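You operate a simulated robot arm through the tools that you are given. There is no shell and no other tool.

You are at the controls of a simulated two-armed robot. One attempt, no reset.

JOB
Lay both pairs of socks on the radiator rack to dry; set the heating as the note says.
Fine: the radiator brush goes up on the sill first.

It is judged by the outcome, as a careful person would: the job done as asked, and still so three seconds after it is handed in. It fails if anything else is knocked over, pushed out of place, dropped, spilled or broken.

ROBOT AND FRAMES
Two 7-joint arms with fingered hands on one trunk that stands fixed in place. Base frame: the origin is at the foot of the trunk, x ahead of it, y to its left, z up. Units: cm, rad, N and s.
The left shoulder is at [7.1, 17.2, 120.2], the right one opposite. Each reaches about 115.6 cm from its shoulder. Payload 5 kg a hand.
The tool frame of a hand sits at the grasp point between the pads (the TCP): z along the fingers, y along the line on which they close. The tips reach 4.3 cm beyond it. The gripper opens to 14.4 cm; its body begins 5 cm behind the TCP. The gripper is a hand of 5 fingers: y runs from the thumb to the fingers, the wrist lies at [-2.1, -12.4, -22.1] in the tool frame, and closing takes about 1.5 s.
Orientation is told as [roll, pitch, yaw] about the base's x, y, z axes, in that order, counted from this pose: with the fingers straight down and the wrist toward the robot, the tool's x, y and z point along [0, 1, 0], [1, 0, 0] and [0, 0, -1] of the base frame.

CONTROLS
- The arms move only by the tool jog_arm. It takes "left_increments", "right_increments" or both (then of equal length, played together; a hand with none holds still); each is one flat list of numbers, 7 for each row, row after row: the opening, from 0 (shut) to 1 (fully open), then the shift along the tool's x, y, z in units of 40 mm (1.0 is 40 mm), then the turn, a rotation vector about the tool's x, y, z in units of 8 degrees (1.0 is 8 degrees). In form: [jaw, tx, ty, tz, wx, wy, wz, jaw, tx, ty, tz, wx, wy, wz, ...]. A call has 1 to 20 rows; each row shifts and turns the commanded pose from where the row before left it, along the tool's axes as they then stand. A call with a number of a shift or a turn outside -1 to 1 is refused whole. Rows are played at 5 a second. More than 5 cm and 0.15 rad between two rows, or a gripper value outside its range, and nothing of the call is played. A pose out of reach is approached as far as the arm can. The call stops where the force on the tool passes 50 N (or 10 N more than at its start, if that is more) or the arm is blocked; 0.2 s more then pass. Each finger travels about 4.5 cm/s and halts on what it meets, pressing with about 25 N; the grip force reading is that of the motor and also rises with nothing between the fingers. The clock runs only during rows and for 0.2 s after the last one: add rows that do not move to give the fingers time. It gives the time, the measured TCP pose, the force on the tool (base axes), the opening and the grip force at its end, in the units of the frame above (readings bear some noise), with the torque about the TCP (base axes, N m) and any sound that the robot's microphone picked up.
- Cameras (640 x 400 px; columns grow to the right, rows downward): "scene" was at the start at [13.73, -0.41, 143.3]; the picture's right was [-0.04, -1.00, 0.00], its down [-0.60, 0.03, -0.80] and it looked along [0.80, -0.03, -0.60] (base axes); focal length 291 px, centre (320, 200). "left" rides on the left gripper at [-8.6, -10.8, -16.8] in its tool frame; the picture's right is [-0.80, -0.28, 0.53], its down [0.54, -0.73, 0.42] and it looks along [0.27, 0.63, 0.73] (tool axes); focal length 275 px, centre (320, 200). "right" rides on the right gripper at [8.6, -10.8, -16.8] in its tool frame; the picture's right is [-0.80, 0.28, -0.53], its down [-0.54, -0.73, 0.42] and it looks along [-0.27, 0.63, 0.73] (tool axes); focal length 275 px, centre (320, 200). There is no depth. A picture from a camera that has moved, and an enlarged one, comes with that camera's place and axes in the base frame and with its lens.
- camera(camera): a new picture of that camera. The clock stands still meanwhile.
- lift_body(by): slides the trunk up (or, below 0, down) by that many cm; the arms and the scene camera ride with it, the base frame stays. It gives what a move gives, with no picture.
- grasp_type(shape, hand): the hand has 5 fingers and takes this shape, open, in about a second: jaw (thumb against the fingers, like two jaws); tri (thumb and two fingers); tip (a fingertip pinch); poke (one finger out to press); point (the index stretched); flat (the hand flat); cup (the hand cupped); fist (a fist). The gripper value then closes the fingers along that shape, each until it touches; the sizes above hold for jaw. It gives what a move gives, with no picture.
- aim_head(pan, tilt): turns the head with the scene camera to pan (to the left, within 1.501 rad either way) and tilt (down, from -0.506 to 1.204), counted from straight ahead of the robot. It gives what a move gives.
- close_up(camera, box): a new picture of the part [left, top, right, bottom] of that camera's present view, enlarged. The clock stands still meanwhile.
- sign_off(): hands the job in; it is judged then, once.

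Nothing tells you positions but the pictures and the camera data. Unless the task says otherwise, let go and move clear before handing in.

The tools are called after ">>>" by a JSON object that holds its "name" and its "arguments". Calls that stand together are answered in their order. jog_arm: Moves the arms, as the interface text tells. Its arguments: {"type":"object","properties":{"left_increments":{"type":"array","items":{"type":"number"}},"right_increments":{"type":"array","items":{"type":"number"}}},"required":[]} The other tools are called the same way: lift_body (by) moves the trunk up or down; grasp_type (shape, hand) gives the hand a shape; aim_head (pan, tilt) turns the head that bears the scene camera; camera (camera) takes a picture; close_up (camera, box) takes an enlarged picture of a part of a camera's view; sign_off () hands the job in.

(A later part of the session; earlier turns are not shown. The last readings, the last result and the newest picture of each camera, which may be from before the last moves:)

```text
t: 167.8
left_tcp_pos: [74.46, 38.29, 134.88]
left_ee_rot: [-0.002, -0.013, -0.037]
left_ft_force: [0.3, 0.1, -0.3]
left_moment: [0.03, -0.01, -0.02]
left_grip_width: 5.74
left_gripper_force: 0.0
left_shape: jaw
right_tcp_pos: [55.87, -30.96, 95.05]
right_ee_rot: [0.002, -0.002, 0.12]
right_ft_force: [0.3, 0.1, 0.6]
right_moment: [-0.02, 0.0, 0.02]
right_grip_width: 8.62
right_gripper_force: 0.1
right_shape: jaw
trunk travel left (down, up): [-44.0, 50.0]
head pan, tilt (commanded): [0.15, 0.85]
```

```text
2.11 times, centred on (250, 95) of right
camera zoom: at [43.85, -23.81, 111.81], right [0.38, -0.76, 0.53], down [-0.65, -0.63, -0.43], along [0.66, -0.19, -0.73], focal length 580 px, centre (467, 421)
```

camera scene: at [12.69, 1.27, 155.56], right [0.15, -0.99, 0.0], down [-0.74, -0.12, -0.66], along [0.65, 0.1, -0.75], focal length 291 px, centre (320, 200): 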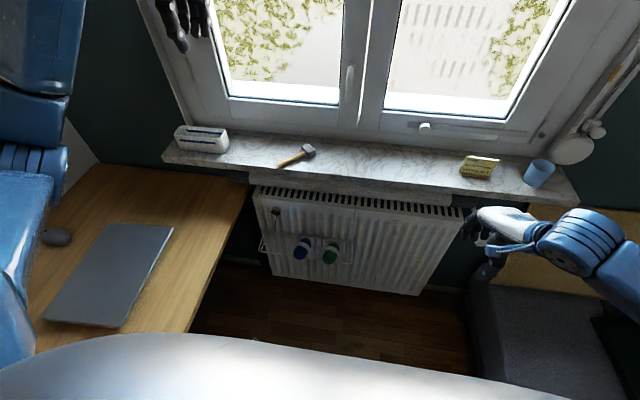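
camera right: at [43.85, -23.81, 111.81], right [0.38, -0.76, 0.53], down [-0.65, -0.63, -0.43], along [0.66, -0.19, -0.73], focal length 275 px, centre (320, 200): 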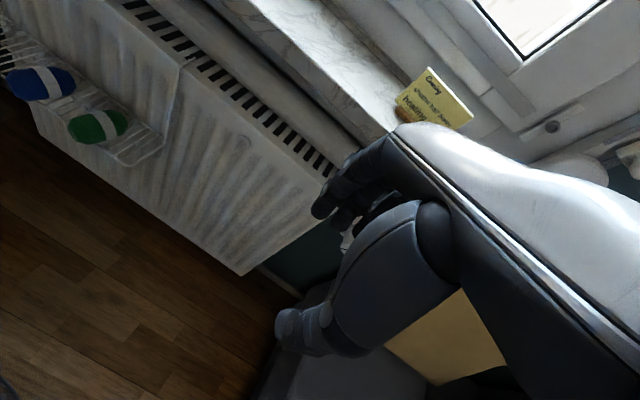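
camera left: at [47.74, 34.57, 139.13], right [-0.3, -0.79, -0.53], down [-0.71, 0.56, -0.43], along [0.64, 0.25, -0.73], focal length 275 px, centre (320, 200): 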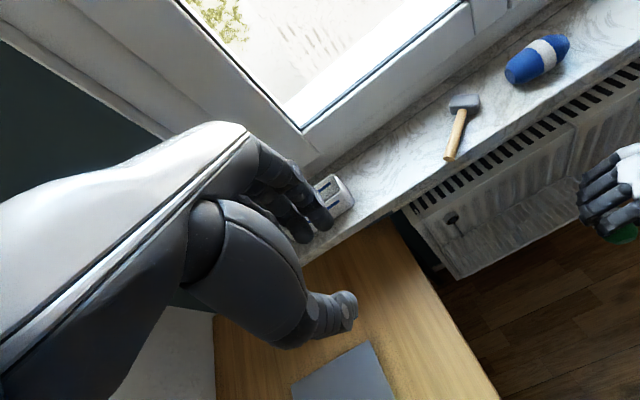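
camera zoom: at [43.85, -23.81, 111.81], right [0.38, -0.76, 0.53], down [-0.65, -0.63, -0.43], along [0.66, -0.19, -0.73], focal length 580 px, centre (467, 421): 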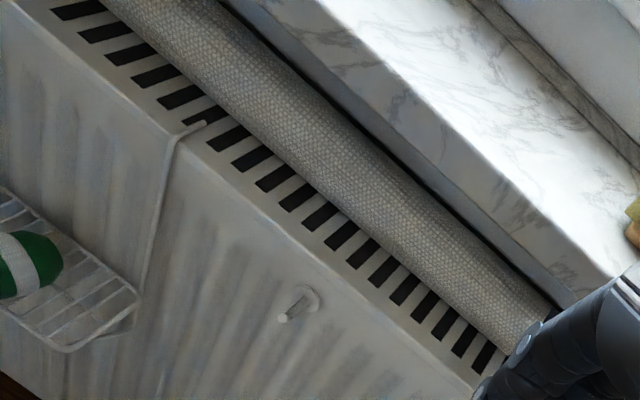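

The draught roll moved straight back about 4.3 cm (centre from x≈82.5 to 86.8); I'll roll it forward again after the dial. Now I'll lower the trunk and pitch the right hand forward to face the dial.

>>> {"name": "lift_body", "arguments": {"by": -14}}

>>> {"name": "jog_arm", "arguments": {"right_increments": [0.5, 0, 0, 0, -0.8, 0, 0.4, 0.5, 0, 0, 0, -0.9, 0, 0.4, 0.5, 0, 0, 0, -0.9, 0, 0, 0.5, 0, 0, 0, -0.9, 0, 0, 0.5, -0.3, 0, 0, -0.9, 0, 0, 0.5, -0.5, 0, 0, -0.9, 0, 0, 0.5, -0.6, 0, 0, -0.9, 0, 0, 0.5, -0.6, 0, 0, -0.9, 0, 0, 0.5, -0.6, 0, 0, -0.9, 0, 0, 0.5, -0.6, 0, 0, -0.9, 0, 0, 0.5, 0, 0, 0, -0.9, 0, 0]}}

>>> {"name": "aim_head", "arguments": {"pan": -0.5, "tilt": 0.75}}

>>> {"name": "camera", "arguments": {"camera": "scene"}}

>>> {"name": "camera", "arguments": {"camera": "right"}}

```text
t: 169.4
left_tcp_pos: [74.48, 38.36, 120.89]
left_ee_rot: [-0.002, -0.012, -0.037]
left_ft_force: [-0.4, 0.0, 0.0]
left_moment: [0.01, -0.05, 0.02]
left_grip_width: 5.76
left_gripper_force: 0.1
left_shape: jaw
right_tcp_pos: [55.65, -31.05, 80.96]
right_ee_rot: [0.003, -0.001, 0.121]
right_ft_force: [0.4, -0.3, 0.4]
right_moment: [-0.02, -0.01, -0.01]
right_grip_width: 8.64
right_gripper_force: 0.1
right_shape: jaw
trunk travel left (down, up): [-30.0, 64.0]
head pan, tilt (commanded): [0.15, 0.85]
```

```text
t: 171.8
left_tcp_pos: [74.56, 38.52, 120.83]
left_ee_rot: [-0.004, -0.009, -0.038]
left_ft_force: [0.9, 0.0, 0.0]
left_moment: [-0.03, 0.03, -0.01]
left_grip_width: 5.74
left_gripper_force: 0.0
left_shape: jaw
right_tcp_pos: [55.78, -43.67, 80.84]
right_ee_rot: [0.064, -1.372, -0.052]
right_ft_force: [-0.6, 0.1, 0.2]
right_moment: [-0.01, -0.03, -0.03]
right_grip_width: 7.22
right_gripper_force: 0.1
right_shape: jaw
trunk travel left (down, up): [-30.0, 64.0]
head pan, tilt (commanded): [0.15, 0.85]
```

```text
t: 172.9
left_tcp_pos: [74.6, 38.4, 120.7]
left_ee_rot: [-0.002, -0.011, -0.037]
left_ft_force: [0.3, -1.2, 0.0]
left_moment: [-0.02, -0.01, 0.0]
left_grip_width: 5.78
left_gripper_force: 0.0
left_shape: jaw
right_tcp_pos: [55.89, -43.71, 80.85]
right_ee_rot: [0.068, -1.369, -0.056]
right_ft_force: [-0.6, -0.1, 0.4]
right_moment: [0.0, 0.05, -0.02]
right_grip_width: 7.23
right_gripper_force: 0.0
right_shape: jaw
trunk travel left (down, up): [-30.0, 64.0]
head pan, tilt (commanded): [-0.499, 0.75]
```

```text
taken
camera scene: at [12.26, -3.83, 142.36], right [-0.47, -0.88, 0.0], down [-0.6, 0.32, -0.73], along [0.64, -0.35, -0.68], focal length 291 px, centre (320, 200)
```

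scene: 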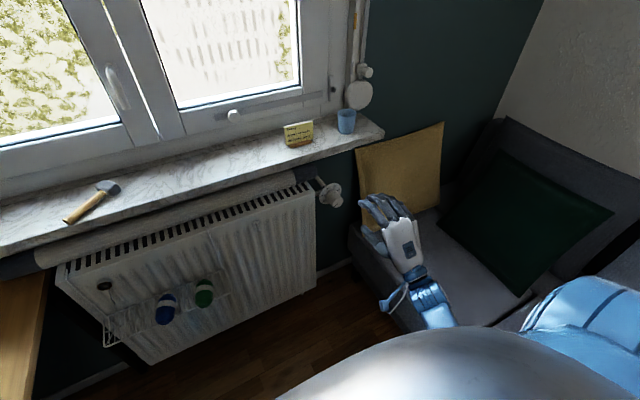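

```text
taken
camera right: at [37.07, -35.23, 73.67], right [-0.46, -0.81, 0.37], down [0.28, -0.53, -0.8], along [0.85, -0.26, 0.46], focal length 275 px, centre (320, 200)
```

right: 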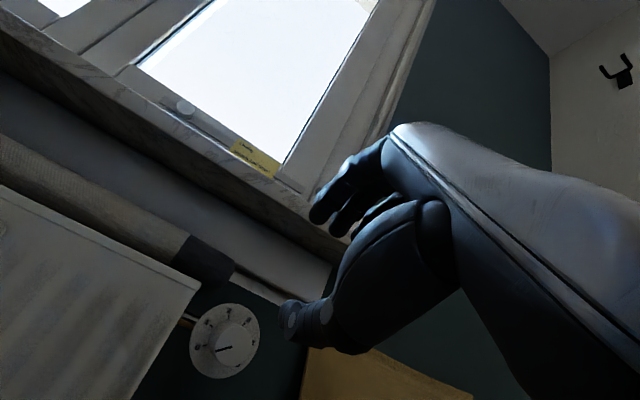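

The hand faces forward comfortably. I'll zoom in on the dial from both cameras to locate its axis precisely.

>>> {"name": "close_up", "arguments": {"camera": "right", "box": [170, 280, 290, 400]}}

>>> {"name": "close_up", "arguments": {"camera": "scene", "box": [300, 165, 364, 215]}}

>>> {"name": "close_up", "arguments": {"camera": "right", "box": [0, 100, 320, 400]}}

```text
3.33 times, centred on (230, 340) of right
camera zoom: at [37.07, -35.23, 73.67], right [-0.46, -0.81, 0.37], down [0.28, -0.53, -0.8], along [0.85, -0.26, 0.46], focal length 918 px, centre (620, -267)
```

zoom: 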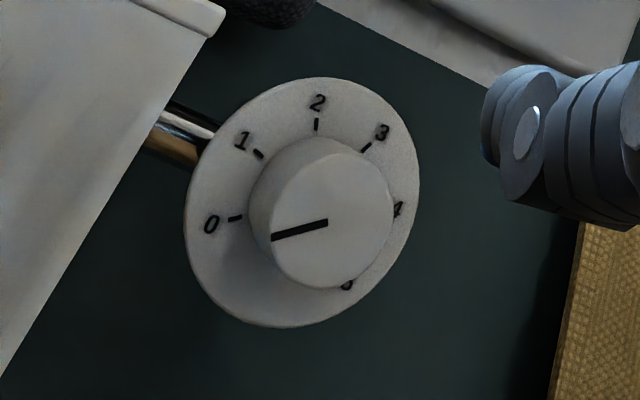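

```text
8.00 times, centred on (332, 190) of scene
camera zoom: at [12.26, -3.83, 142.36], right [-0.47, -0.88, 0.0], down [-0.6, 0.32, -0.73], along [0.64, -0.35, -0.68], focal length 2330 px, centre (224, 280)
```

zoom: 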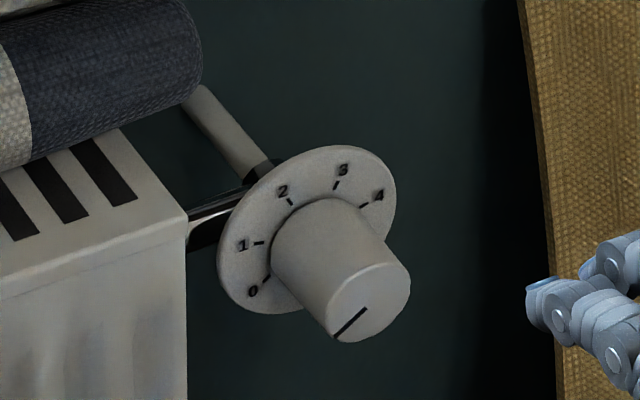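

```text
1.33 times, centred on (160, 250) of right
camera zoom: at [37.07, -35.23, 73.67], right [-0.46, -0.81, 0.37], down [0.28, -0.53, -0.8], along [0.85, -0.26, 0.46], focal length 367 px, centre (533, 133)
```

zoom: 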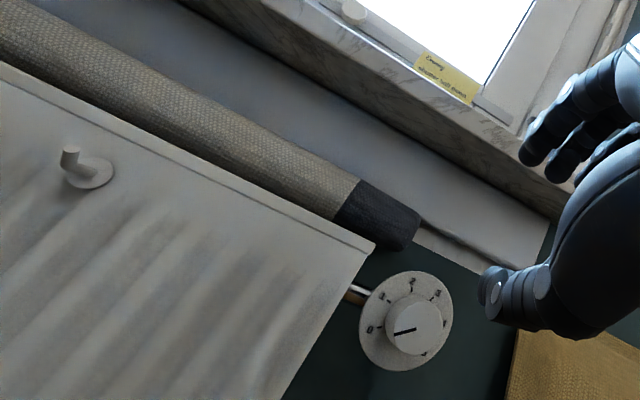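

The knob face is at [75.2, −45.1, 70.9], its axis along x, about 4.5 cm across, pointer exactly on 0. I'll take the three-finger shape and pre-rotate the hand −50° about its pointing axis so I can then turn the knob +50° to "1".

>>> {"name": "grasp_type", "arguments": {"shape": "tri", "hand": "right"}}

>>> {"name": "jog_arm", "arguments": {"right_increments": [0.5, 0, 0, 0, -0.7, 0, 0, 0.5, 0, 0, 0, -0.7, 0, 0, 0.5, 0, 0, 0, 0, 0, -0.9, 0.5, 0, 0, 0, 0, 0, -0.9, 0.5, 0, 0, 0, 0, 0, -0.9, 0.5, 0, 0, 0, 0, 0, -0.9, 0.5, 0, 0, 0, 0, 0, -0.9, 0.5, 0, 0, 0, 0, 0, -0.9, 0.5, 0, 0, 0, 0, 0, -0.85]}}

>>> {"name": "camera", "arguments": {"camera": "scene"}}

>>> {"name": "camera", "arguments": {"camera": "right"}}

```text
t: 173.8
left_tcp_pos: [74.55, 38.46, 120.79]
left_ee_rot: [-0.002, -0.012, -0.037]
left_ft_force: [-0.4, -0.7, 0.5]
left_moment: [-0.01, -0.01, 0.02]
left_grip_width: 5.76
left_gripper_force: 0.0
left_shape: jaw
right_tcp_pos: [55.83, -43.59, 80.84]
right_ee_rot: [0.069, -1.368, -0.055]
right_ft_force: [0.5, 0.5, 1.0]
right_moment: [0.0, -0.02, 0.02]
right_grip_width: 14.38
right_gripper_force: 0.0
right_shape: tri
trunk travel left (down, up): [-30.0, 64.0]
head pan, tilt (commanded): [-0.499, 0.75]
```

```text
t: 175.8
left_tcp_pos: [74.49, 38.27, 120.82]
left_ee_rot: [-0.005, -0.011, -0.037]
left_ft_force: [0.2, 0.2, 0.3]
left_moment: [-0.01, 0.05, -0.02]
left_grip_width: 5.76
left_gripper_force: 0.0
left_shape: jaw
right_tcp_pos: [55.82, -43.71, 80.79]
right_ee_rot: [-1.563, -0.71, 1.578]
right_ft_force: [-0.1, -0.7, -0.3]
right_moment: [0.0, -0.01, 0.01]
right_grip_width: 7.26
right_gripper_force: 0.0
right_shape: tri
trunk travel left (down, up): [-30.0, 64.0]
head pan, tilt (commanded): [-0.499, 0.75]
```

```text
taken
camera scene: at [12.25, -3.86, 142.36], right [-0.47, -0.88, 0.0], down [-0.6, 0.32, -0.73], along [0.64, -0.35, -0.68], focal length 291 px, centre (320, 200)
```

scene: 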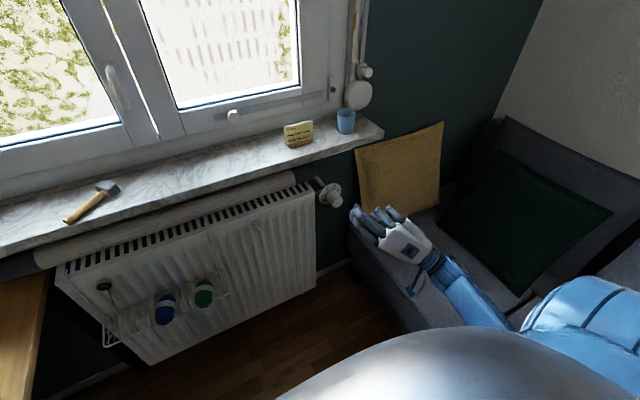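

```text
taken
camera right: at [38.98, -46.62, 67.35], right [-0.53, -0.31, 0.79], down [0.43, -0.9, -0.06], along [0.73, 0.31, 0.61], focal length 275 px, centre (320, 200)
```

right: 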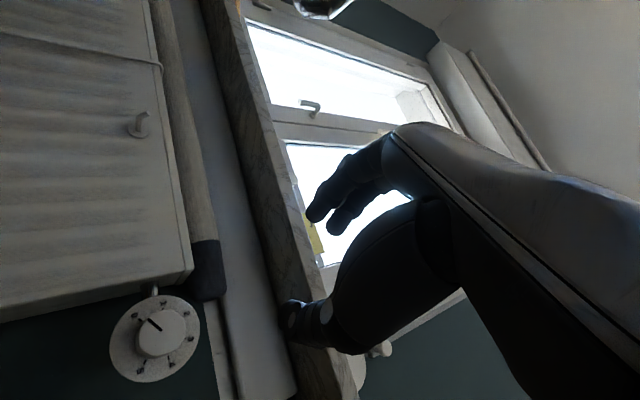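

The pose is exactly aligned with the knob axis. I'll move down to the knob's height, in front of it.

>>> {"name": "jog_arm", "arguments": {"right_increments": [0.5, 0.46, -0.48, 0.5, 0, 0, 0, 0.5, 0.46, -0.48, 0.5, 0, 0, 0, 0.5, 0.46, -0.48, 0.5, 0, 0, 0, 0.5, 0.46, -0.48, 0.5, 0, 0, 0]}}

>>> {"name": "camera", "arguments": {"camera": "right"}}

>>> {"name": "close_up", "arguments": {"camera": "scene", "box": [290, 150, 450, 260]}}

```text
t: 176.8
left_tcp_pos: [74.65, 38.15, 120.74]
left_ee_rot: [-0.003, -0.01, -0.038]
left_ft_force: [-0.1, -0.8, 0.2]
left_moment: [0.0, 0.05, 0.0]
left_grip_width: 5.77
left_gripper_force: 0.1
left_shape: jaw
right_tcp_pos: [63.94, -44.64, 70.19]
right_ee_rot: [-1.561, -0.715, 1.576]
right_ft_force: [0.8, 0.3, -0.9]
right_moment: [0.0, -0.04, 0.01]
right_grip_width: 7.24
right_gripper_force: 0.0
right_shape: tri
trunk travel left (down, up): [-30.0, 64.0]
head pan, tilt (commanded): [-0.499, 0.75]
```

```text
taken
camera right: at [47.08, -47.49, 56.71], right [-0.52, -0.31, 0.79], down [0.43, -0.9, -0.07], along [0.73, 0.31, 0.61], focal length 275 px, centre (320, 200)
```

right: 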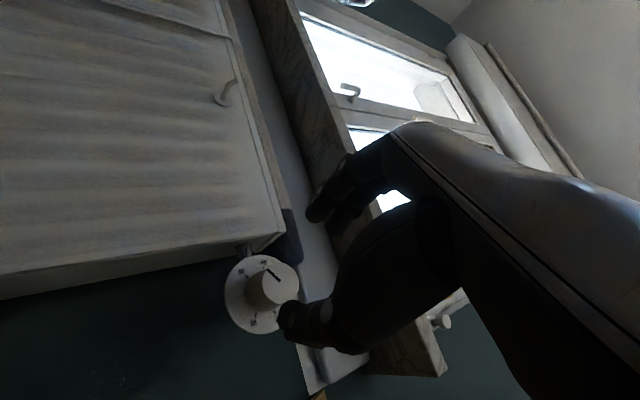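

```text
3.64 times, centred on (370, 205) of scene
camera zoom: at [12.37, -3.88, 142.35], right [-0.47, -0.88, 0.0], down [-0.6, 0.32, -0.73], along [0.64, -0.35, -0.68], focal length 1059 px, centre (138, 182)
```

zoom: 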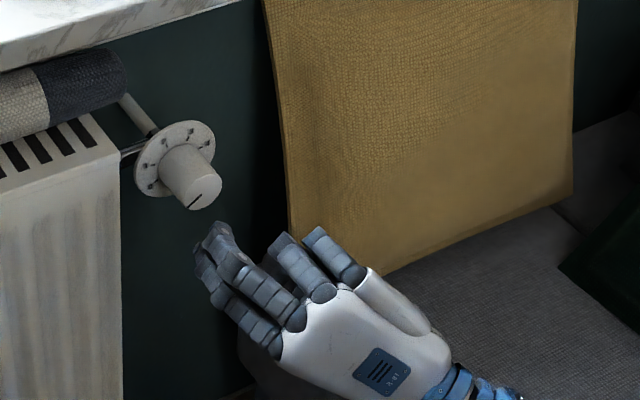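

>>> {"name": "close_up", "arguments": {"camera": "right", "box": [210, 240, 330, 350]}}

>>> {"name": "close_up", "arguments": {"camera": "scene", "box": [310, 170, 374, 220]}}

```text
3.64 times, centred on (270, 295) of right
camera zoom: at [47.08, -47.49, 56.71], right [-0.52, -0.31, 0.79], down [0.43, -0.9, -0.07], along [0.73, 0.31, 0.61], focal length 1001 px, centre (502, -146)
```

zoom: 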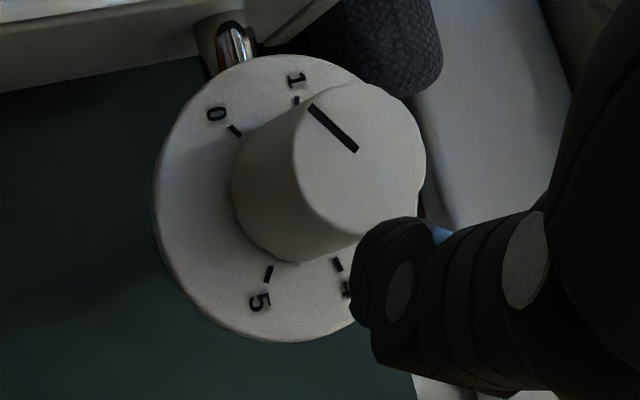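

```text
8.00 times, centred on (342, 195) of scene
camera zoom: at [12.37, -3.88, 142.35], right [-0.47, -0.88, 0.0], down [-0.6, 0.32, -0.73], along [0.64, -0.35, -0.68], focal length 2330 px, centre (144, 240)
```

zoom: 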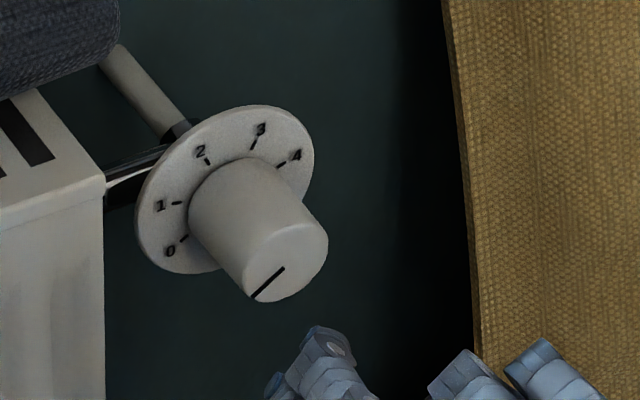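

The knob axis is within 3 mm of my grasp line. Advancing toward it with the fingers open.

>>> {"name": "jog_arm", "arguments": {"right_increments": [0.5, -0.02, 0.06, 0.7, 0, 0, 0, 0.5, 0, 0, 0.7, 0, 0, 0, 0.5, 0, 0, 0.5, 0, 0, 0]}}

>>> {"name": "camera", "arguments": {"camera": "right"}}

>>> {"name": "close_up", "arguments": {"camera": "scene", "box": [300, 160, 400, 230]}}

```text
t: 177.6
left_tcp_pos: [74.56, 38.41, 120.74]
left_ee_rot: [-0.005, -0.009, -0.036]
left_ft_force: [0.1, 0.0, 0.1]
left_moment: [-0.05, 0.02, 0.04]
left_grip_width: 5.75
left_gripper_force: 0.1
left_shape: jaw
right_tcp_pos: [71.64, -44.52, 70.42]
right_ee_rot: [-1.563, -0.712, 1.577]
right_ft_force: [-0.8, 0.3, -1.0]
right_moment: [0.0, -0.05, -0.02]
right_grip_width: 7.24
right_gripper_force: 0.0
right_shape: tri
trunk travel left (down, up): [-30.0, 64.0]
head pan, tilt (commanded): [-0.499, 0.75]
```

```text
taken
camera right: at [54.71, -47.26, 56.9], right [-0.53, -0.31, 0.79], down [0.43, -0.9, -0.07], along [0.73, 0.31, 0.61], focal length 275 px, centre (320, 200)
```

right: 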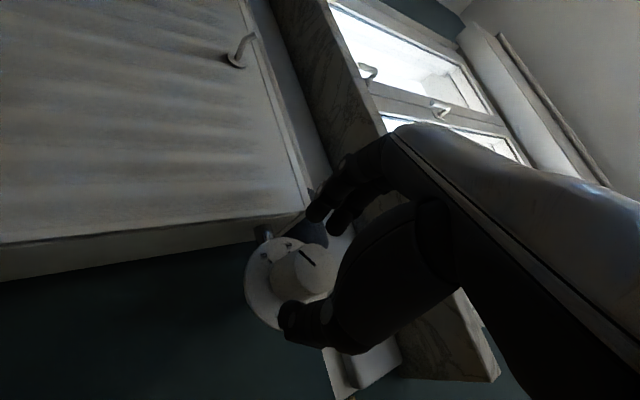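

```text
5.71 times, centred on (350, 195) of scene
camera zoom: at [12.31, -3.83, 142.36], right [-0.47, -0.88, 0.0], down [-0.6, 0.32, -0.73], along [0.64, -0.35, -0.68], focal length 1664 px, centre (149, 229)
```

zoom: 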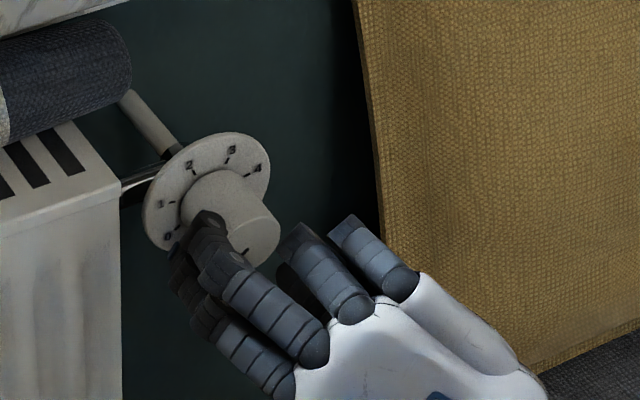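

Fingers straddle the knob cleanly. Advancing the last 3.7 cm.

>>> {"name": "jog_arm", "arguments": {"right_increments": [0.5, 0, 0, 0.47, 0, 0, 0, 0.5, 0, 0, 0.46, 0, 0, 0]}}

>>> {"name": "close_up", "arguments": {"camera": "right", "box": [230, 150, 430, 370]}}

>>> {"name": "close_up", "arguments": {"camera": "scene", "box": [300, 160, 400, 230]}}

```text
t: 178.2
left_tcp_pos: [74.6, 38.36, 120.7]
left_ee_rot: [-0.003, -0.01, -0.037]
left_ft_force: [0.2, 0.0, -0.3]
left_moment: [0.0, 0.0, -0.01]
left_grip_width: 5.76
left_gripper_force: 0.0
left_shape: jaw
right_tcp_pos: [75.42, -44.52, 70.33]
right_ee_rot: [-1.562, -0.712, 1.578]
right_ft_force: [0.2, 0.4, -0.7]
right_moment: [-0.03, -0.05, 0.02]
right_grip_width: 7.25
right_gripper_force: 0.1
right_shape: tri
trunk travel left (down, up): [-30.0, 64.0]
head pan, tilt (commanded): [-0.499, 0.75]
```

```text
1.82 times, centred on (330, 260) of right
camera zoom: at [58.44, -47.23, 56.9], right [-0.53, -0.31, 0.79], down [0.43, -0.9, -0.07], along [0.73, 0.31, 0.61], focal length 500 px, centre (302, 91)
```

zoom: 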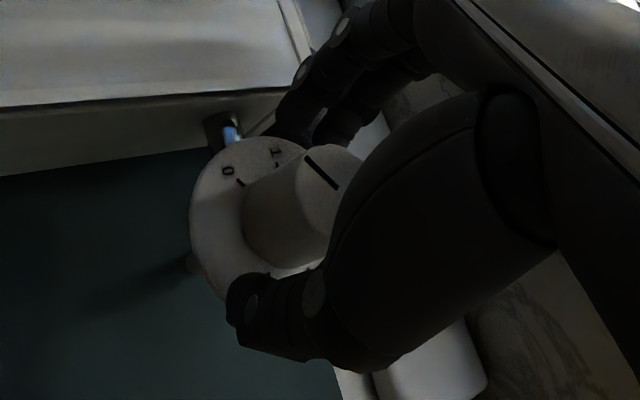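

```text
5.71 times, centred on (350, 195) of scene
camera zoom: at [12.31, -3.85, 142.35], right [-0.47, -0.88, 0.0], down [-0.6, 0.32, -0.73], along [0.64, -0.35, -0.68], focal length 1664 px, centre (149, 229)
```

zoom: 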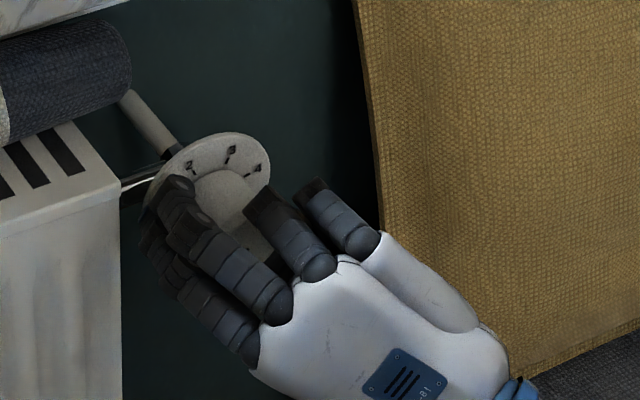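

The knob is between thumb and fingers. Closing gently.

>>> {"name": "jog_arm", "arguments": {"right_increments": [0.42, 0, 0, 0, 0, 0, 0, 0.36, 0, 0, 0, 0, 0, 0, 0.32, 0, 0, 0, 0, 0, 0, 0.28, 0, 0, 0, 0, 0, 0, 0.24, 0, 0, 0, 0, 0, 0, 0.2, 0, 0, 0, 0, 0, 0, 0.2, 0, 0, 0, 0, 0, 0]}}

>>> {"name": "close_up", "arguments": {"camera": "right", "box": [230, 150, 430, 370]}}

>>> {"name": "close_up", "arguments": {"camera": "scene", "box": [300, 160, 400, 230]}}

```text
t: 179.8
left_tcp_pos: [74.53, 38.33, 120.78]
left_ee_rot: [-0.002, -0.012, -0.036]
left_ft_force: [0.9, 0.1, -0.5]
left_moment: [0.03, 0.01, -0.01]
left_grip_width: 5.75
left_gripper_force: 0.0
left_shape: jaw
right_tcp_pos: [75.41, -44.4, 70.44]
right_ee_rot: [-1.562, -0.711, 1.579]
right_ft_force: [1.6, 0.6, -2.2]
right_moment: [-0.01, 0.04, 0.03]
right_grip_width: 3.58
right_gripper_force: 25.0
right_shape: tri
trunk travel left (down, up): [-30.0, 64.0]
head pan, tilt (commanded): [-0.499, 0.75]
```

```text
1.82 times, centred on (330, 260) of right
camera zoom: at [58.43, -47.21, 56.89], right [-0.53, -0.31, 0.79], down [0.43, -0.9, -0.07], along [0.73, 0.31, 0.61], focal length 500 px, centre (302, 91)
```

zoom: 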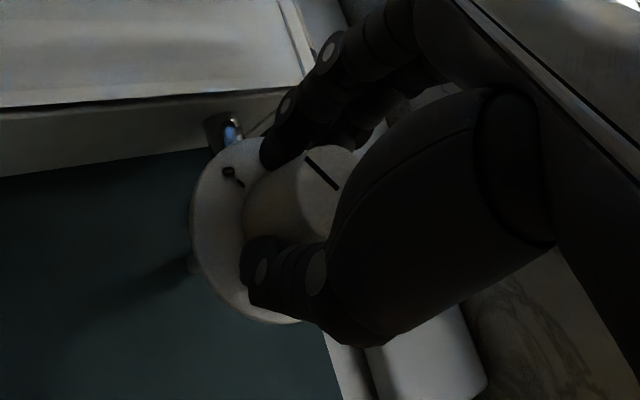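

```text
5.71 times, centred on (350, 195) of scene
camera zoom: at [12.3, -3.85, 142.35], right [-0.47, -0.88, 0.0], down [-0.6, 0.32, -0.73], along [0.64, -0.35, -0.68], focal length 1664 px, centre (149, 229)
```

zoom: 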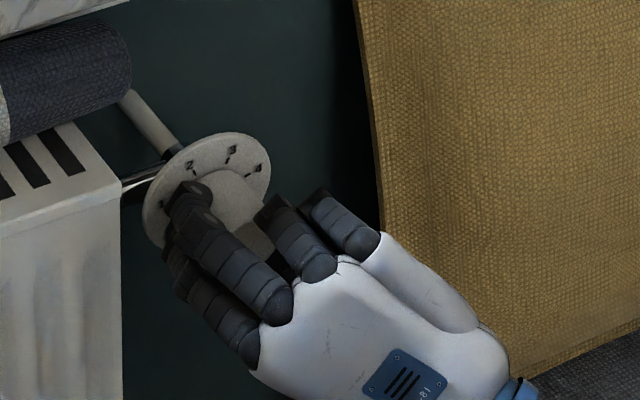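

Gripped (3.6 cm, 25 N). Now I'll turn it clockwise in steps, watching the pointer.

>>> {"name": "jog_arm", "arguments": {"right_increments": [0.18, 0, 0.013, 0, 0, 0, 0.5, 0.18, 0, 0.013, 0, 0, 0, 0.5, 0.18, 0, 0.013, 0, 0, 0, 0.5, 0.18, 0, 0.013, 0, 0, 0, 0.5]}}

>>> {"name": "close_up", "arguments": {"camera": "right", "box": [230, 150, 430, 370]}}

>>> {"name": "close_up", "arguments": {"camera": "scene", "box": [300, 160, 400, 230]}}

```text
t: 180.8
left_tcp_pos: [74.52, 38.31, 120.69]
left_ee_rot: [-0.004, -0.011, -0.036]
left_ft_force: [-0.1, 0.3, 0.0]
left_moment: [0.02, -0.01, 0.0]
left_grip_width: 5.75
left_gripper_force: 0.0
left_shape: jaw
right_tcp_pos: [75.22, -44.23, 70.63]
right_ee_rot: [-1.56, -0.99, 1.574]
right_ft_force: [8.3, 0.2, 0.4]
right_moment: [-0.01, -0.04, 0.07]
right_grip_width: 3.56
right_gripper_force: 25.1
right_shape: tri
trunk travel left (down, up): [-30.0, 64.0]
head pan, tilt (commanded): [-0.499, 0.75]
```

```text
1.82 times, centred on (330, 260) of right
camera zoom: at [58.35, -43.18, 56.87], right [-0.52, -0.52, 0.68], down [0.43, -0.85, -0.31], along [0.73, 0.13, 0.67], focal length 500 px, centre (302, 91)
```

zoom: 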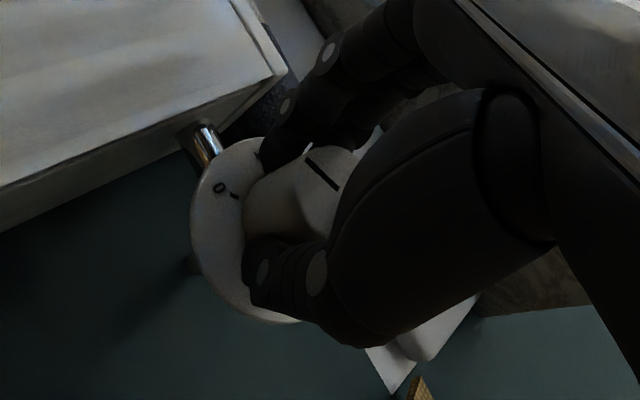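

```text
5.71 times, centred on (350, 195) of scene
camera zoom: at [12.35, -3.83, 142.36], right [-0.47, -0.88, 0.0], down [-0.6, 0.32, -0.73], along [0.64, -0.35, -0.68], focal length 1664 px, centre (149, 229)
```

zoom: 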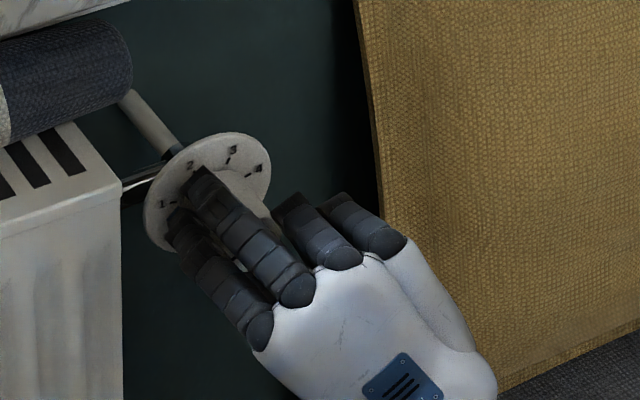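

The pointer turns together with the hand. Continuing the rotation.

>>> {"name": "jog_arm", "arguments": {"right_increments": [0.18, 0, 0.013, 0, 0, 0, 0.5, 0.18, 0, 0.013, 0, 0, 0, 0.5, 0.18, 0, 0.013, 0, 0, 0, 0.5, 0.18, 0, 0.013, 0, 0, 0, 0.5, 0.18, 0, 0.013, 0, 0, 0, 0.5, 0.18, 0, 0.013, 0, 0, 0, 0.5]}}

>>> {"name": "close_up", "arguments": {"camera": "right", "box": [230, 150, 430, 370]}}

>>> {"name": "close_up", "arguments": {"camera": "scene", "box": [300, 160, 400, 230]}}

```text
t: 182.2
left_tcp_pos: [74.56, 38.43, 120.76]
left_ee_rot: [-0.002, -0.011, -0.036]
left_ft_force: [-1.0, 0.4, 0.4]
left_moment: [0.0, 0.02, -0.02]
left_grip_width: 5.74
left_gripper_force: 0.0
left_shape: jaw
right_tcp_pos: [75.39, -44.04, 70.84]
right_ee_rot: [-1.536, -1.411, 1.549]
right_ft_force: [12.6, 1.1, 5.8]
right_moment: [-0.06, -0.39, 0.1]
right_grip_width: 3.49
right_gripper_force: 25.5
right_shape: tri
trunk travel left (down, up): [-30.0, 64.0]
head pan, tilt (commanded): [-0.499, 0.75]
```

```text
1.82 times, centred on (330, 260) of right
camera zoom: at [58.25, -37.56, 58.83], right [-0.52, -0.75, 0.41], down [0.43, -0.65, -0.63], along [0.74, -0.15, 0.66], focal length 500 px, centre (302, 91)
```

zoom: 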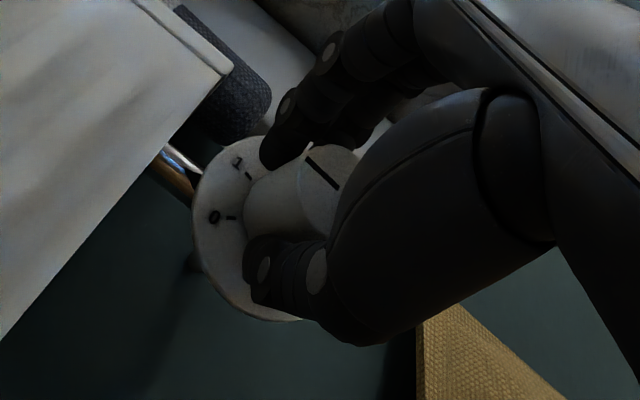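

```text
5.71 times, centred on (350, 195) of scene
camera zoom: at [12.29, -3.79, 142.36], right [-0.47, -0.88, 0.0], down [-0.6, 0.32, -0.73], along [0.64, -0.35, -0.68], focal length 1664 px, centre (149, 229)
```

zoom: 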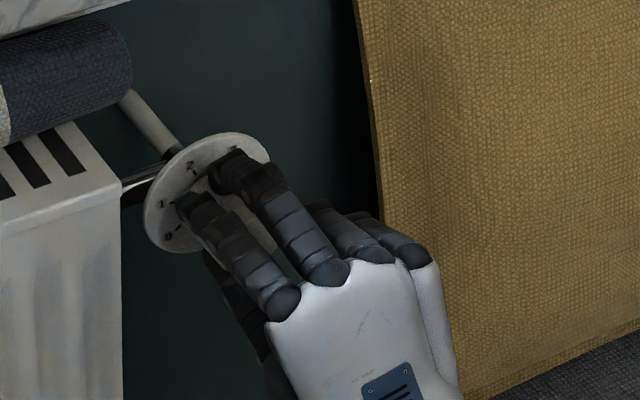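

About 40° turned; 10° remaining to line up with "1".

>>> {"name": "jog_arm", "arguments": {"right_increments": [0.18, 0, 0.013, 0, 0, 0, 0.45, 0.18, 0, 0.013, 0, 0, 0, 0.45, 0.18, 0, 0.01, 0, 0, 0, 0.35]}}

>>> {"name": "close_up", "arguments": {"camera": "right", "box": [230, 150, 430, 370]}}

>>> {"name": "close_up", "arguments": {"camera": "right", "box": [280, 200, 360, 290]}}

```text
t: 183.0
left_tcp_pos: [74.57, 38.53, 120.8]
left_ee_rot: [-0.003, -0.012, -0.036]
left_ft_force: [-0.1, 0.2, -0.2]
left_moment: [0.01, -0.04, 0.02]
left_grip_width: 5.77
left_gripper_force: 0.1
left_shape: jaw
right_tcp_pos: [75.19, -44.07, 71.06]
right_ee_rot: [1.207, -1.554, -1.196]
right_ft_force: [10.8, 1.4, 6.6]
right_moment: [-0.09, -0.43, 0.07]
right_grip_width: 3.51
right_gripper_force: 25.4
right_shape: tri
trunk travel left (down, up): [-30.0, 64.0]
head pan, tilt (commanded): [-0.499, 0.75]
```

```text
1.82 times, centred on (330, 260) of right
camera zoom: at [58.23, -35.56, 60.32], right [-0.52, -0.81, 0.28], down [0.43, -0.53, -0.74], along [0.74, -0.27, 0.62], focal length 500 px, centre (302, 91)
```

zoom: 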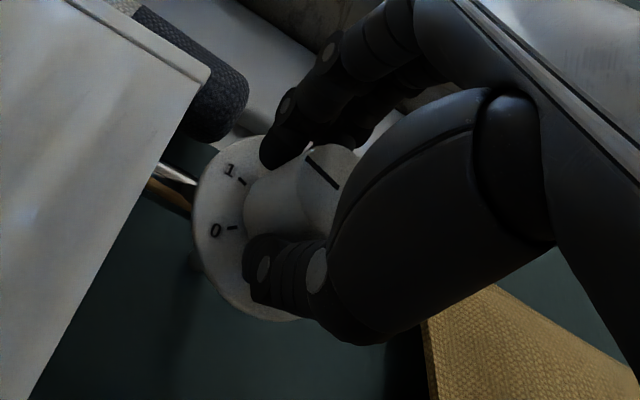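

```text
4.44 times, centred on (320, 245) of right
camera zoom: at [58.23, -35.56, 60.32], right [-0.52, -0.81, 0.28], down [0.43, -0.53, -0.74], along [0.74, -0.27, 0.62], focal length 1224 px, centre (320, 0)
```

zoom: 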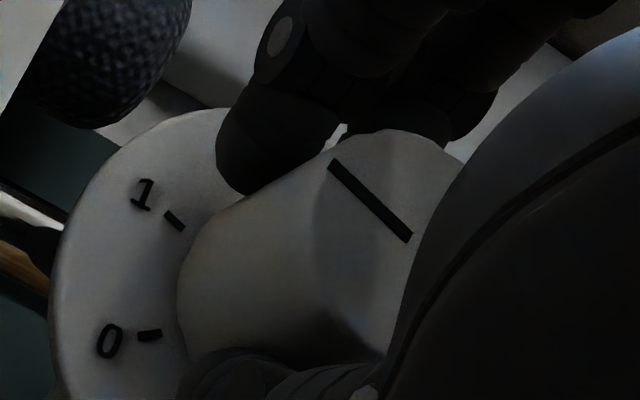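

The pointer is now parallel with the "1" tick (50° turned). I'll release gently and back away to check.

>>> {"name": "jog_arm", "arguments": {"right_increments": [0.28, 0, 0, 0, 0, 0, 0, 0.36, 0, 0, 0, 0, 0, 0, 0.44, 0, 0, 0, 0, 0, 0, 0.5, 0, 0, 0, 0, 0, 0, 0.5, 0, 0, 0, 0, 0, 0, 0.5, 0, 0, -0.4, 0, 0, 0, 0.5, 0, 0, -0.6, 0, 0, 0, 0.5, 0, 0, -0.8, 0, 0, 0, 0.5, 0, 0, -0.8, 0, 0, 0]}}

>>> {"name": "close_up", "arguments": {"camera": "scene", "box": [310, 170, 374, 220]}}

>>> {"name": "camera", "arguments": {"camera": "right"}}

```text
t: 185.0
left_tcp_pos: [74.47, 38.43, 120.86]
left_ee_rot: [-0.003, -0.013, -0.035]
left_ft_force: [-0.4, 0.6, 0.1]
left_moment: [0.01, -0.03, 0.03]
left_grip_width: 5.74
left_gripper_force: 0.1
left_shape: jaw
right_tcp_pos: [64.73, -44.27, 71.34]
right_ee_rot: [1.256, -1.557, -1.245]
right_ft_force: [0.5, 0.4, 0.8]
right_moment: [0.02, 0.01, -0.03]
right_grip_width: 7.16
right_gripper_force: 0.0
right_shape: tri
trunk travel left (down, up): [-30.0, 64.0]
head pan, tilt (commanded): [-0.499, 0.75]
```

```text
8.00 times, centred on (342, 195) of scene
camera zoom: at [12.17, -3.84, 142.37], right [-0.47, -0.88, 0.0], down [-0.6, 0.32, -0.73], along [0.64, -0.35, -0.68], focal length 2330 px, centre (144, 240)
```

zoom: 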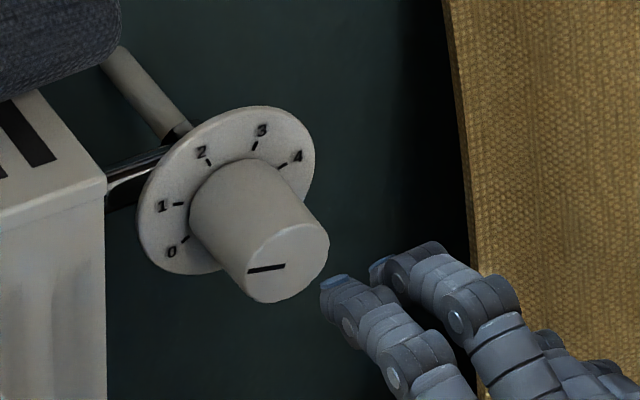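

```text
taken
camera right: at [47.77, -35.78, 60.57], right [-0.52, -0.81, 0.28], down [0.43, -0.53, -0.73], along [0.74, -0.27, 0.62], focal length 275 px, centre (320, 200)
```

right: 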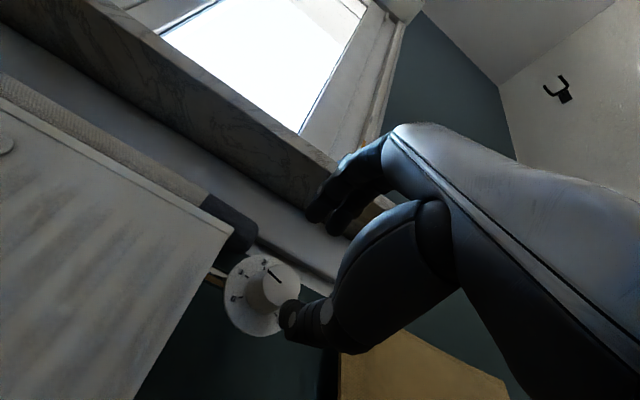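

The pointer's slope matches the "1" direction exactly, so the heating is set. Now I'll restore the draught roll; first I'll look from the very same head pose as at the start to compare its position.

>>> {"name": "jog_arm", "arguments": {"right_increments": [0.5, 0, 0, -0.8, 0, 0, 0, 0.5, 0, 0.5, -0.8, 0, 0, 0, 0.5, 0, 0.8, 0, 0.9, 0, 0, 0.5, 0, 0.8, 0, 0.9, 0, 0, 0.5, 0, 0.5, 0, 0.9, 0, 0, 0.5, 0, 0, 0, 0.9, 0, 0, 0.5, 0, 0, 0, 0.9, 0, 0, 0.5, 0, 0, 0, 0.9, 0, 0]}}

>>> {"name": "aim_head", "arguments": {"pan": -0.044, "tilt": 0.641}}

>>> {"name": "camera", "arguments": {"camera": "scene"}}

>>> {"name": "close_up", "arguments": {"camera": "scene", "box": [250, 160, 400, 250]}}

>>> {"name": "close_up", "arguments": {"camera": "scene", "box": [400, 220, 480, 280]}}

```text
t: 186.8
left_tcp_pos: [74.43, 38.24, 120.76]
left_ee_rot: [-0.002, -0.012, -0.038]
left_ft_force: [0.5, 0.6, 0.1]
left_moment: [-0.01, -0.02, 0.03]
left_grip_width: 5.78
left_gripper_force: 0.0
left_shape: jaw
right_tcp_pos: [59.41, -44.49, 81.33]
right_ee_rot: [0.022, -0.81, -0.005]
right_ft_force: [-0.7, 1.0, -0.1]
right_moment: [0.04, -0.01, -0.01]
right_grip_width: 7.18
right_gripper_force: 0.1
right_shape: tri
trunk travel left (down, up): [-30.0, 64.0]
head pan, tilt (commanded): [-0.499, 0.75]
```

```text
t: 187.7
left_tcp_pos: [74.5, 38.38, 120.74]
left_ee_rot: [-0.004, -0.012, -0.037]
left_ft_force: [0.7, -0.3, 0.4]
left_moment: [0.03, -0.01, -0.02]
left_grip_width: 5.75
left_gripper_force: 0.0
left_shape: jaw
right_tcp_pos: [59.36, -44.6, 81.3]
right_ee_rot: [0.02, -0.81, -0.005]
right_ft_force: [0.8, -0.4, -0.6]
right_moment: [0.02, 0.01, 0.03]
right_grip_width: 7.2
right_gripper_force: 0.0
right_shape: tri
trunk travel left (down, up): [-30.0, 64.0]
head pan, tilt (commanded): [-0.044, 0.641]
```

```text
taken
camera scene: at [13.67, -0.26, 143.29], right [-0.04, -1.0, 0.0], down [-0.6, 0.02, -0.8], along [0.8, -0.03, -0.6], focal length 291 px, centre (320, 200)
```

scene: 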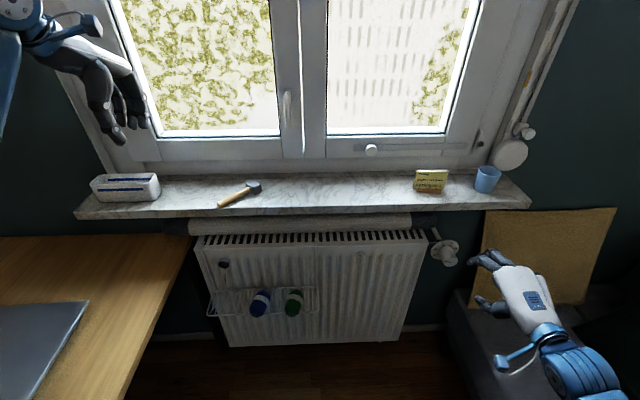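

```text
4.27 times, centred on (325, 205) of scene
camera zoom: at [13.67, -0.26, 143.29], right [-0.04, -1.0, 0.0], down [-0.6, 0.02, -0.8], along [0.8, -0.03, -0.6], focal length 1243 px, centre (299, 179)
```

zoom: 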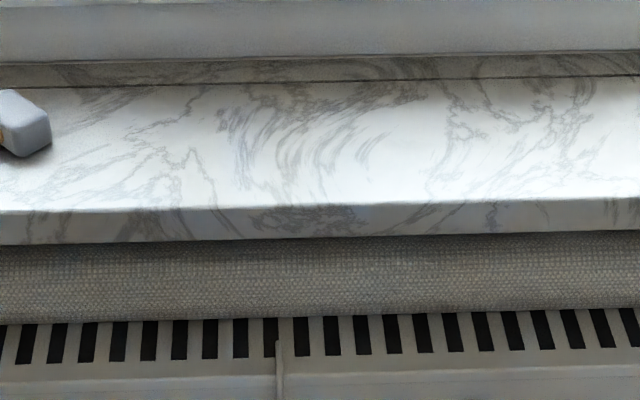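

```text
6.67 times, centred on (440, 250) of scene
camera zoom: at [13.67, -0.26, 143.29], right [-0.04, -1.0, 0.0], down [-0.6, 0.02, -0.8], along [0.8, -0.03, -0.6], focal length 1942 px, centre (-480, -133)
```

zoom: 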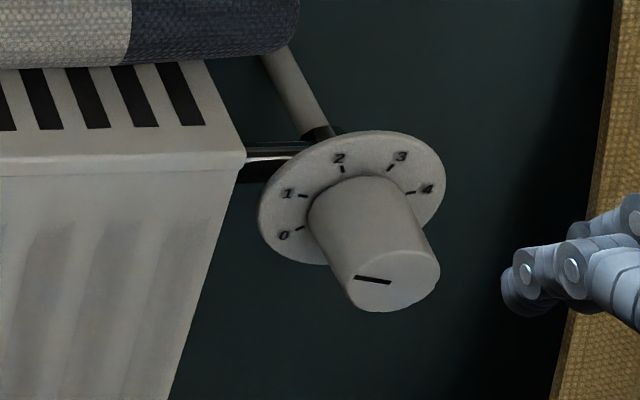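

Compared with the start, the roll sits about 3.4 cm too far back; everything else matches. I'll shape the right hand flat, to slide over the roll under the sill and draw it gently forward.

>>> {"name": "grasp_type", "arguments": {"shape": "flat", "hand": "right"}}

>>> {"name": "camera", "arguments": {"camera": "right"}}

>>> {"name": "close_up", "arguments": {"camera": "scene", "box": [440, 230, 620, 390]}}

```text
t: 188.6
left_tcp_pos: [74.54, 38.37, 120.72]
left_ee_rot: [-0.004, -0.013, -0.036]
left_ft_force: [0.1, 1.0, 0.0]
left_moment: [-0.01, 0.02, 0.01]
left_grip_width: 5.74
left_gripper_force: 0.1
left_shape: jaw
right_tcp_pos: [59.42, -44.43, 81.33]
right_ee_rot: [0.021, -0.813, -0.002]
right_ft_force: [-0.2, -1.1, -0.3]
right_moment: [0.02, -0.02, -0.01]
right_grip_width: 13.62
right_gripper_force: 0.1
right_shape: flat
trunk travel left (down, up): [-30.0, 64.0]
head pan, tilt (commanded): [-0.044, 0.641]
```

```text
taken
camera right: at [39.53, -36.15, 85.09], right [-0.18, -0.81, 0.56], down [-0.19, -0.53, -0.83], along [0.97, -0.26, -0.05], focal length 275 px, centre (320, 200)
```

right: 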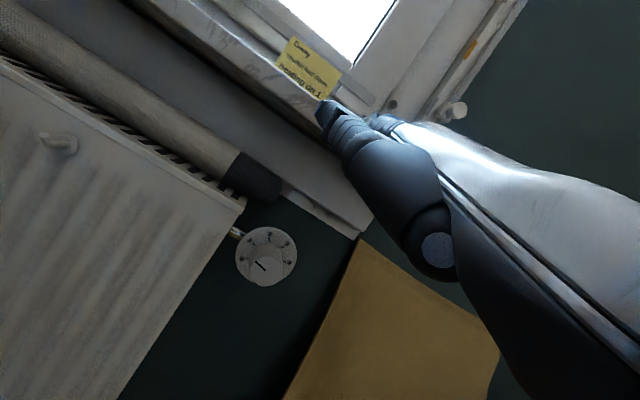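

```text
2.50 times, centred on (530, 310) of scene
camera zoom: at [13.67, -0.25, 143.29], right [-0.04, -1.0, 0.0], down [-0.6, 0.02, -0.8], along [0.8, -0.03, -0.6], focal length 728 px, centre (-205, -75)
```

zoom: 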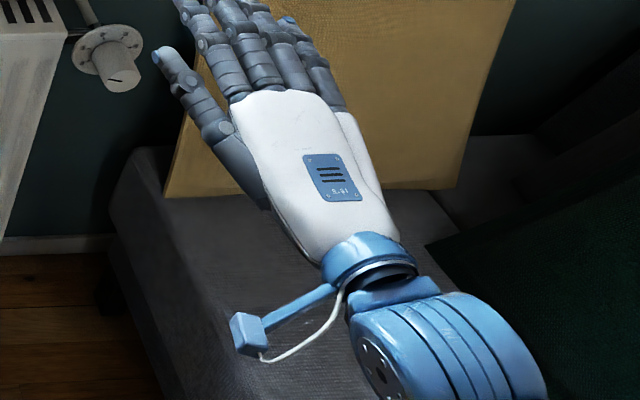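

>>> {"name": "close_up", "arguments": {"camera": "scene", "box": [470, 215, 580, 300]}}

>>> {"name": "close_up", "arguments": {"camera": "right", "box": [290, 70, 480, 290]}}

```text
4.71 times, centred on (525, 258) of scene
camera zoom: at [13.67, -0.25, 143.29], right [-0.04, -1.0, 0.0], down [-0.6, 0.02, -0.8], along [0.8, -0.03, -0.6], focal length 1371 px, centre (-645, -71)
```

zoom: 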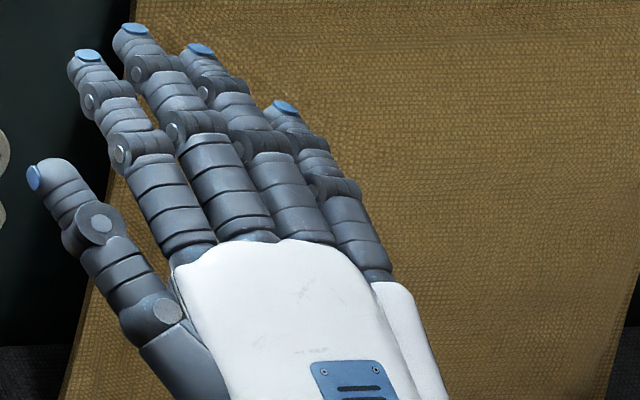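

```text
1.82 times, centred on (385, 180) of right
camera zoom: at [39.53, -36.15, 85.09], right [-0.18, -0.81, 0.56], down [-0.19, -0.53, -0.83], along [0.97, -0.26, -0.05], focal length 500 px, centre (202, 236)
```

zoom: 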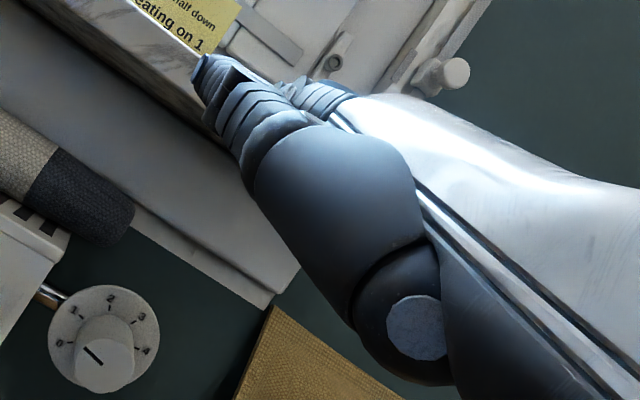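

The flat hand's fingers extend about 13 cm ahead of the knuckles, in plane. I'll level it (pitch −36°) and move it in front of the middle-right part of the roll.

>>> {"name": "jog_arm", "arguments": {"right_increments": [1, 0, 0, 0, 0.65, 0, 0, 1, 0, 0, 0, 0.65, 0, 0, 1, 0.86, -0.09, 0.066, 0, 0, 0, 1, 0.86, -0.09, 0.066, 0, 0, 0, 1, 0.86, -0.09, 0.066, 0, 0, 0, 1, 0.86, -0.09, 0.066, 0, 0, 0, 1, 0.86, -0.09, 0.066, 0, 0, 0, 1, 0.86, -0.09, 0.066, 0, 0, 0, 1, 0.86, -0.09, 0.066, 0, 0, 0, 1, 0.86, -0.09, 0.066, 0, 0, 0, 1, 0.86, -0.09, 0.066, 0, 0, 0, 1, 0.86, -0.09, 0.066, 0, 0, 0]}}

>>> {"name": "camera", "arguments": {"camera": "right"}}

>>> {"name": "close_up", "arguments": {"camera": "scene", "box": [280, 170, 440, 290]}}

```text
t: 191.4
left_tcp_pos: [74.52, 38.43, 120.85]
left_ee_rot: [0.003, -0.01, -0.03]
left_ft_force: [-2.1, 6.9, -1.2]
left_moment: [-0.62, -0.15, -0.04]
left_grip_width: 5.74
left_gripper_force: 0.0
left_shape: jaw
right_tcp_pos: [58.24, -11.93, 77.46]
right_ee_rot: [-0.057, -0.641, 0.066]
right_ft_force: [0.2, 4.2, 0.8]
right_moment: [-0.33, 0.05, -0.18]
right_grip_width: 13.66
right_gripper_force: 0.2
right_shape: flat
trunk travel left (down, up): [-30.0, 64.0]
head pan, tilt (commanded): [-0.044, 0.641]
stopped in row 12 (right hand): the arm was blocked; the commanded pose is now the measured one
```

```text
taken
camera right: at [39.16, -3.61, 83.94], right [-0.07, -0.77, 0.63], down [-0.31, -0.59, -0.75], along [0.95, -0.25, -0.2], focal length 275 px, centre (320, 200)
```

right: 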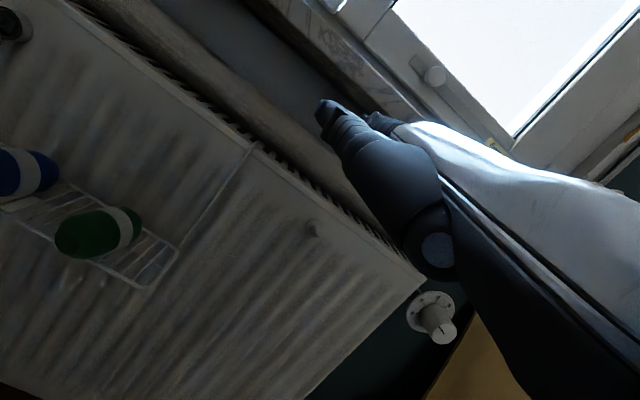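

```text
3.33 times, centred on (360, 230) of scene
camera zoom: at [13.96, -0.89, 143.3], right [-0.03, -1.0, -0.01], down [-0.6, 0.03, -0.8], along [0.8, -0.02, -0.6], focal length 971 px, centre (187, 100)
```

zoom: 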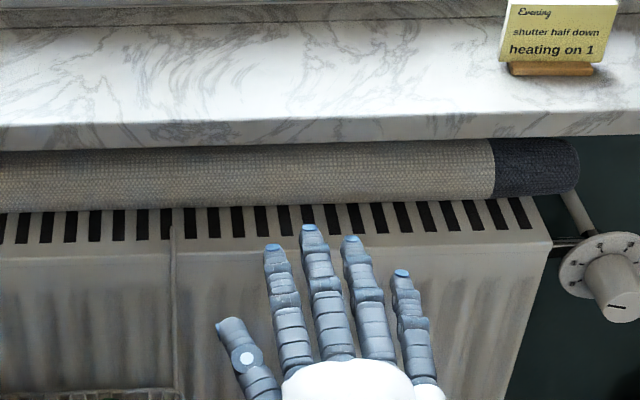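

The arm nears its limit at y≈−12, which is close enough to the roll's middle. I'll ease 2 cm right with a touch of yaw for comfort, then check.

>>> {"name": "jog_arm", "arguments": {"right_increments": [1, -0.3, 0, 0, 0, 0.2, -0.28, 1, -0.3, 0, 0, 0, 0.4, -0.28, 1, 0, 0, 0, 0, 0, 0]}}

>>> {"name": "camera", "arguments": {"camera": "right"}}

>>> {"name": "close_up", "arguments": {"camera": "scene", "box": [280, 170, 440, 290]}}

```text
t: 192.2
left_tcp_pos: [74.54, 38.47, 120.75]
left_ee_rot: [-0.005, -0.012, -0.037]
left_ft_force: [-1.0, 0.6, 0.0]
left_moment: [-0.11, 0.0, 0.02]
left_grip_width: 5.75
left_gripper_force: 0.0
left_shape: jaw
right_tcp_pos: [57.85, -13.51, 77.7]
right_ee_rot: [-0.008, -0.638, 0.139]
right_ft_force: [0.0, 1.6, 0.9]
right_moment: [-0.07, -0.03, -0.02]
right_grip_width: 13.63
right_gripper_force: 0.1
right_shape: flat
trunk travel left (down, up): [-30.0, 64.0]
head pan, tilt (commanded): [-0.044, 0.641]
```

```text
taken
camera right: at [38.13, -7.45, 84.68], right [0.02, -0.8, 0.6], down [-0.26, -0.59, -0.77], along [0.97, -0.14, -0.21], focal length 275 px, centre (320, 200)
```

right: 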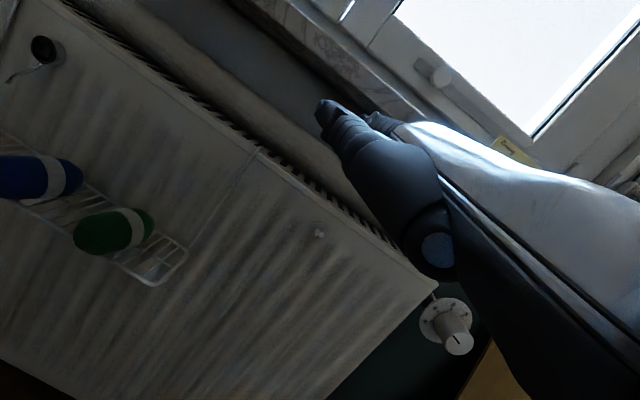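

```text
3.33 times, centred on (360, 230) of scene
camera zoom: at [13.61, -0.01, 143.3], right [-0.04, -1.0, 0.0], down [-0.6, 0.02, -0.8], along [0.8, -0.03, -0.6], focal length 971 px, centre (187, 100)
```

zoom: 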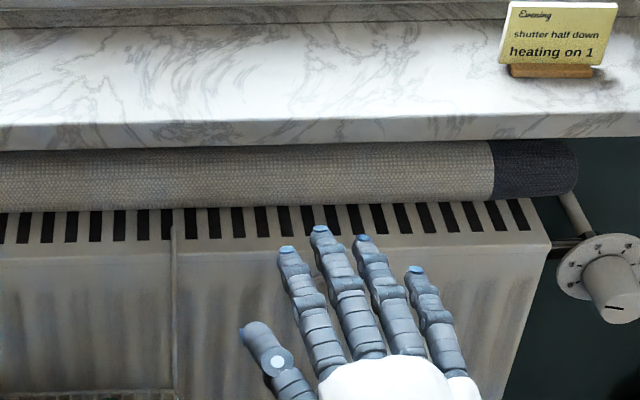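

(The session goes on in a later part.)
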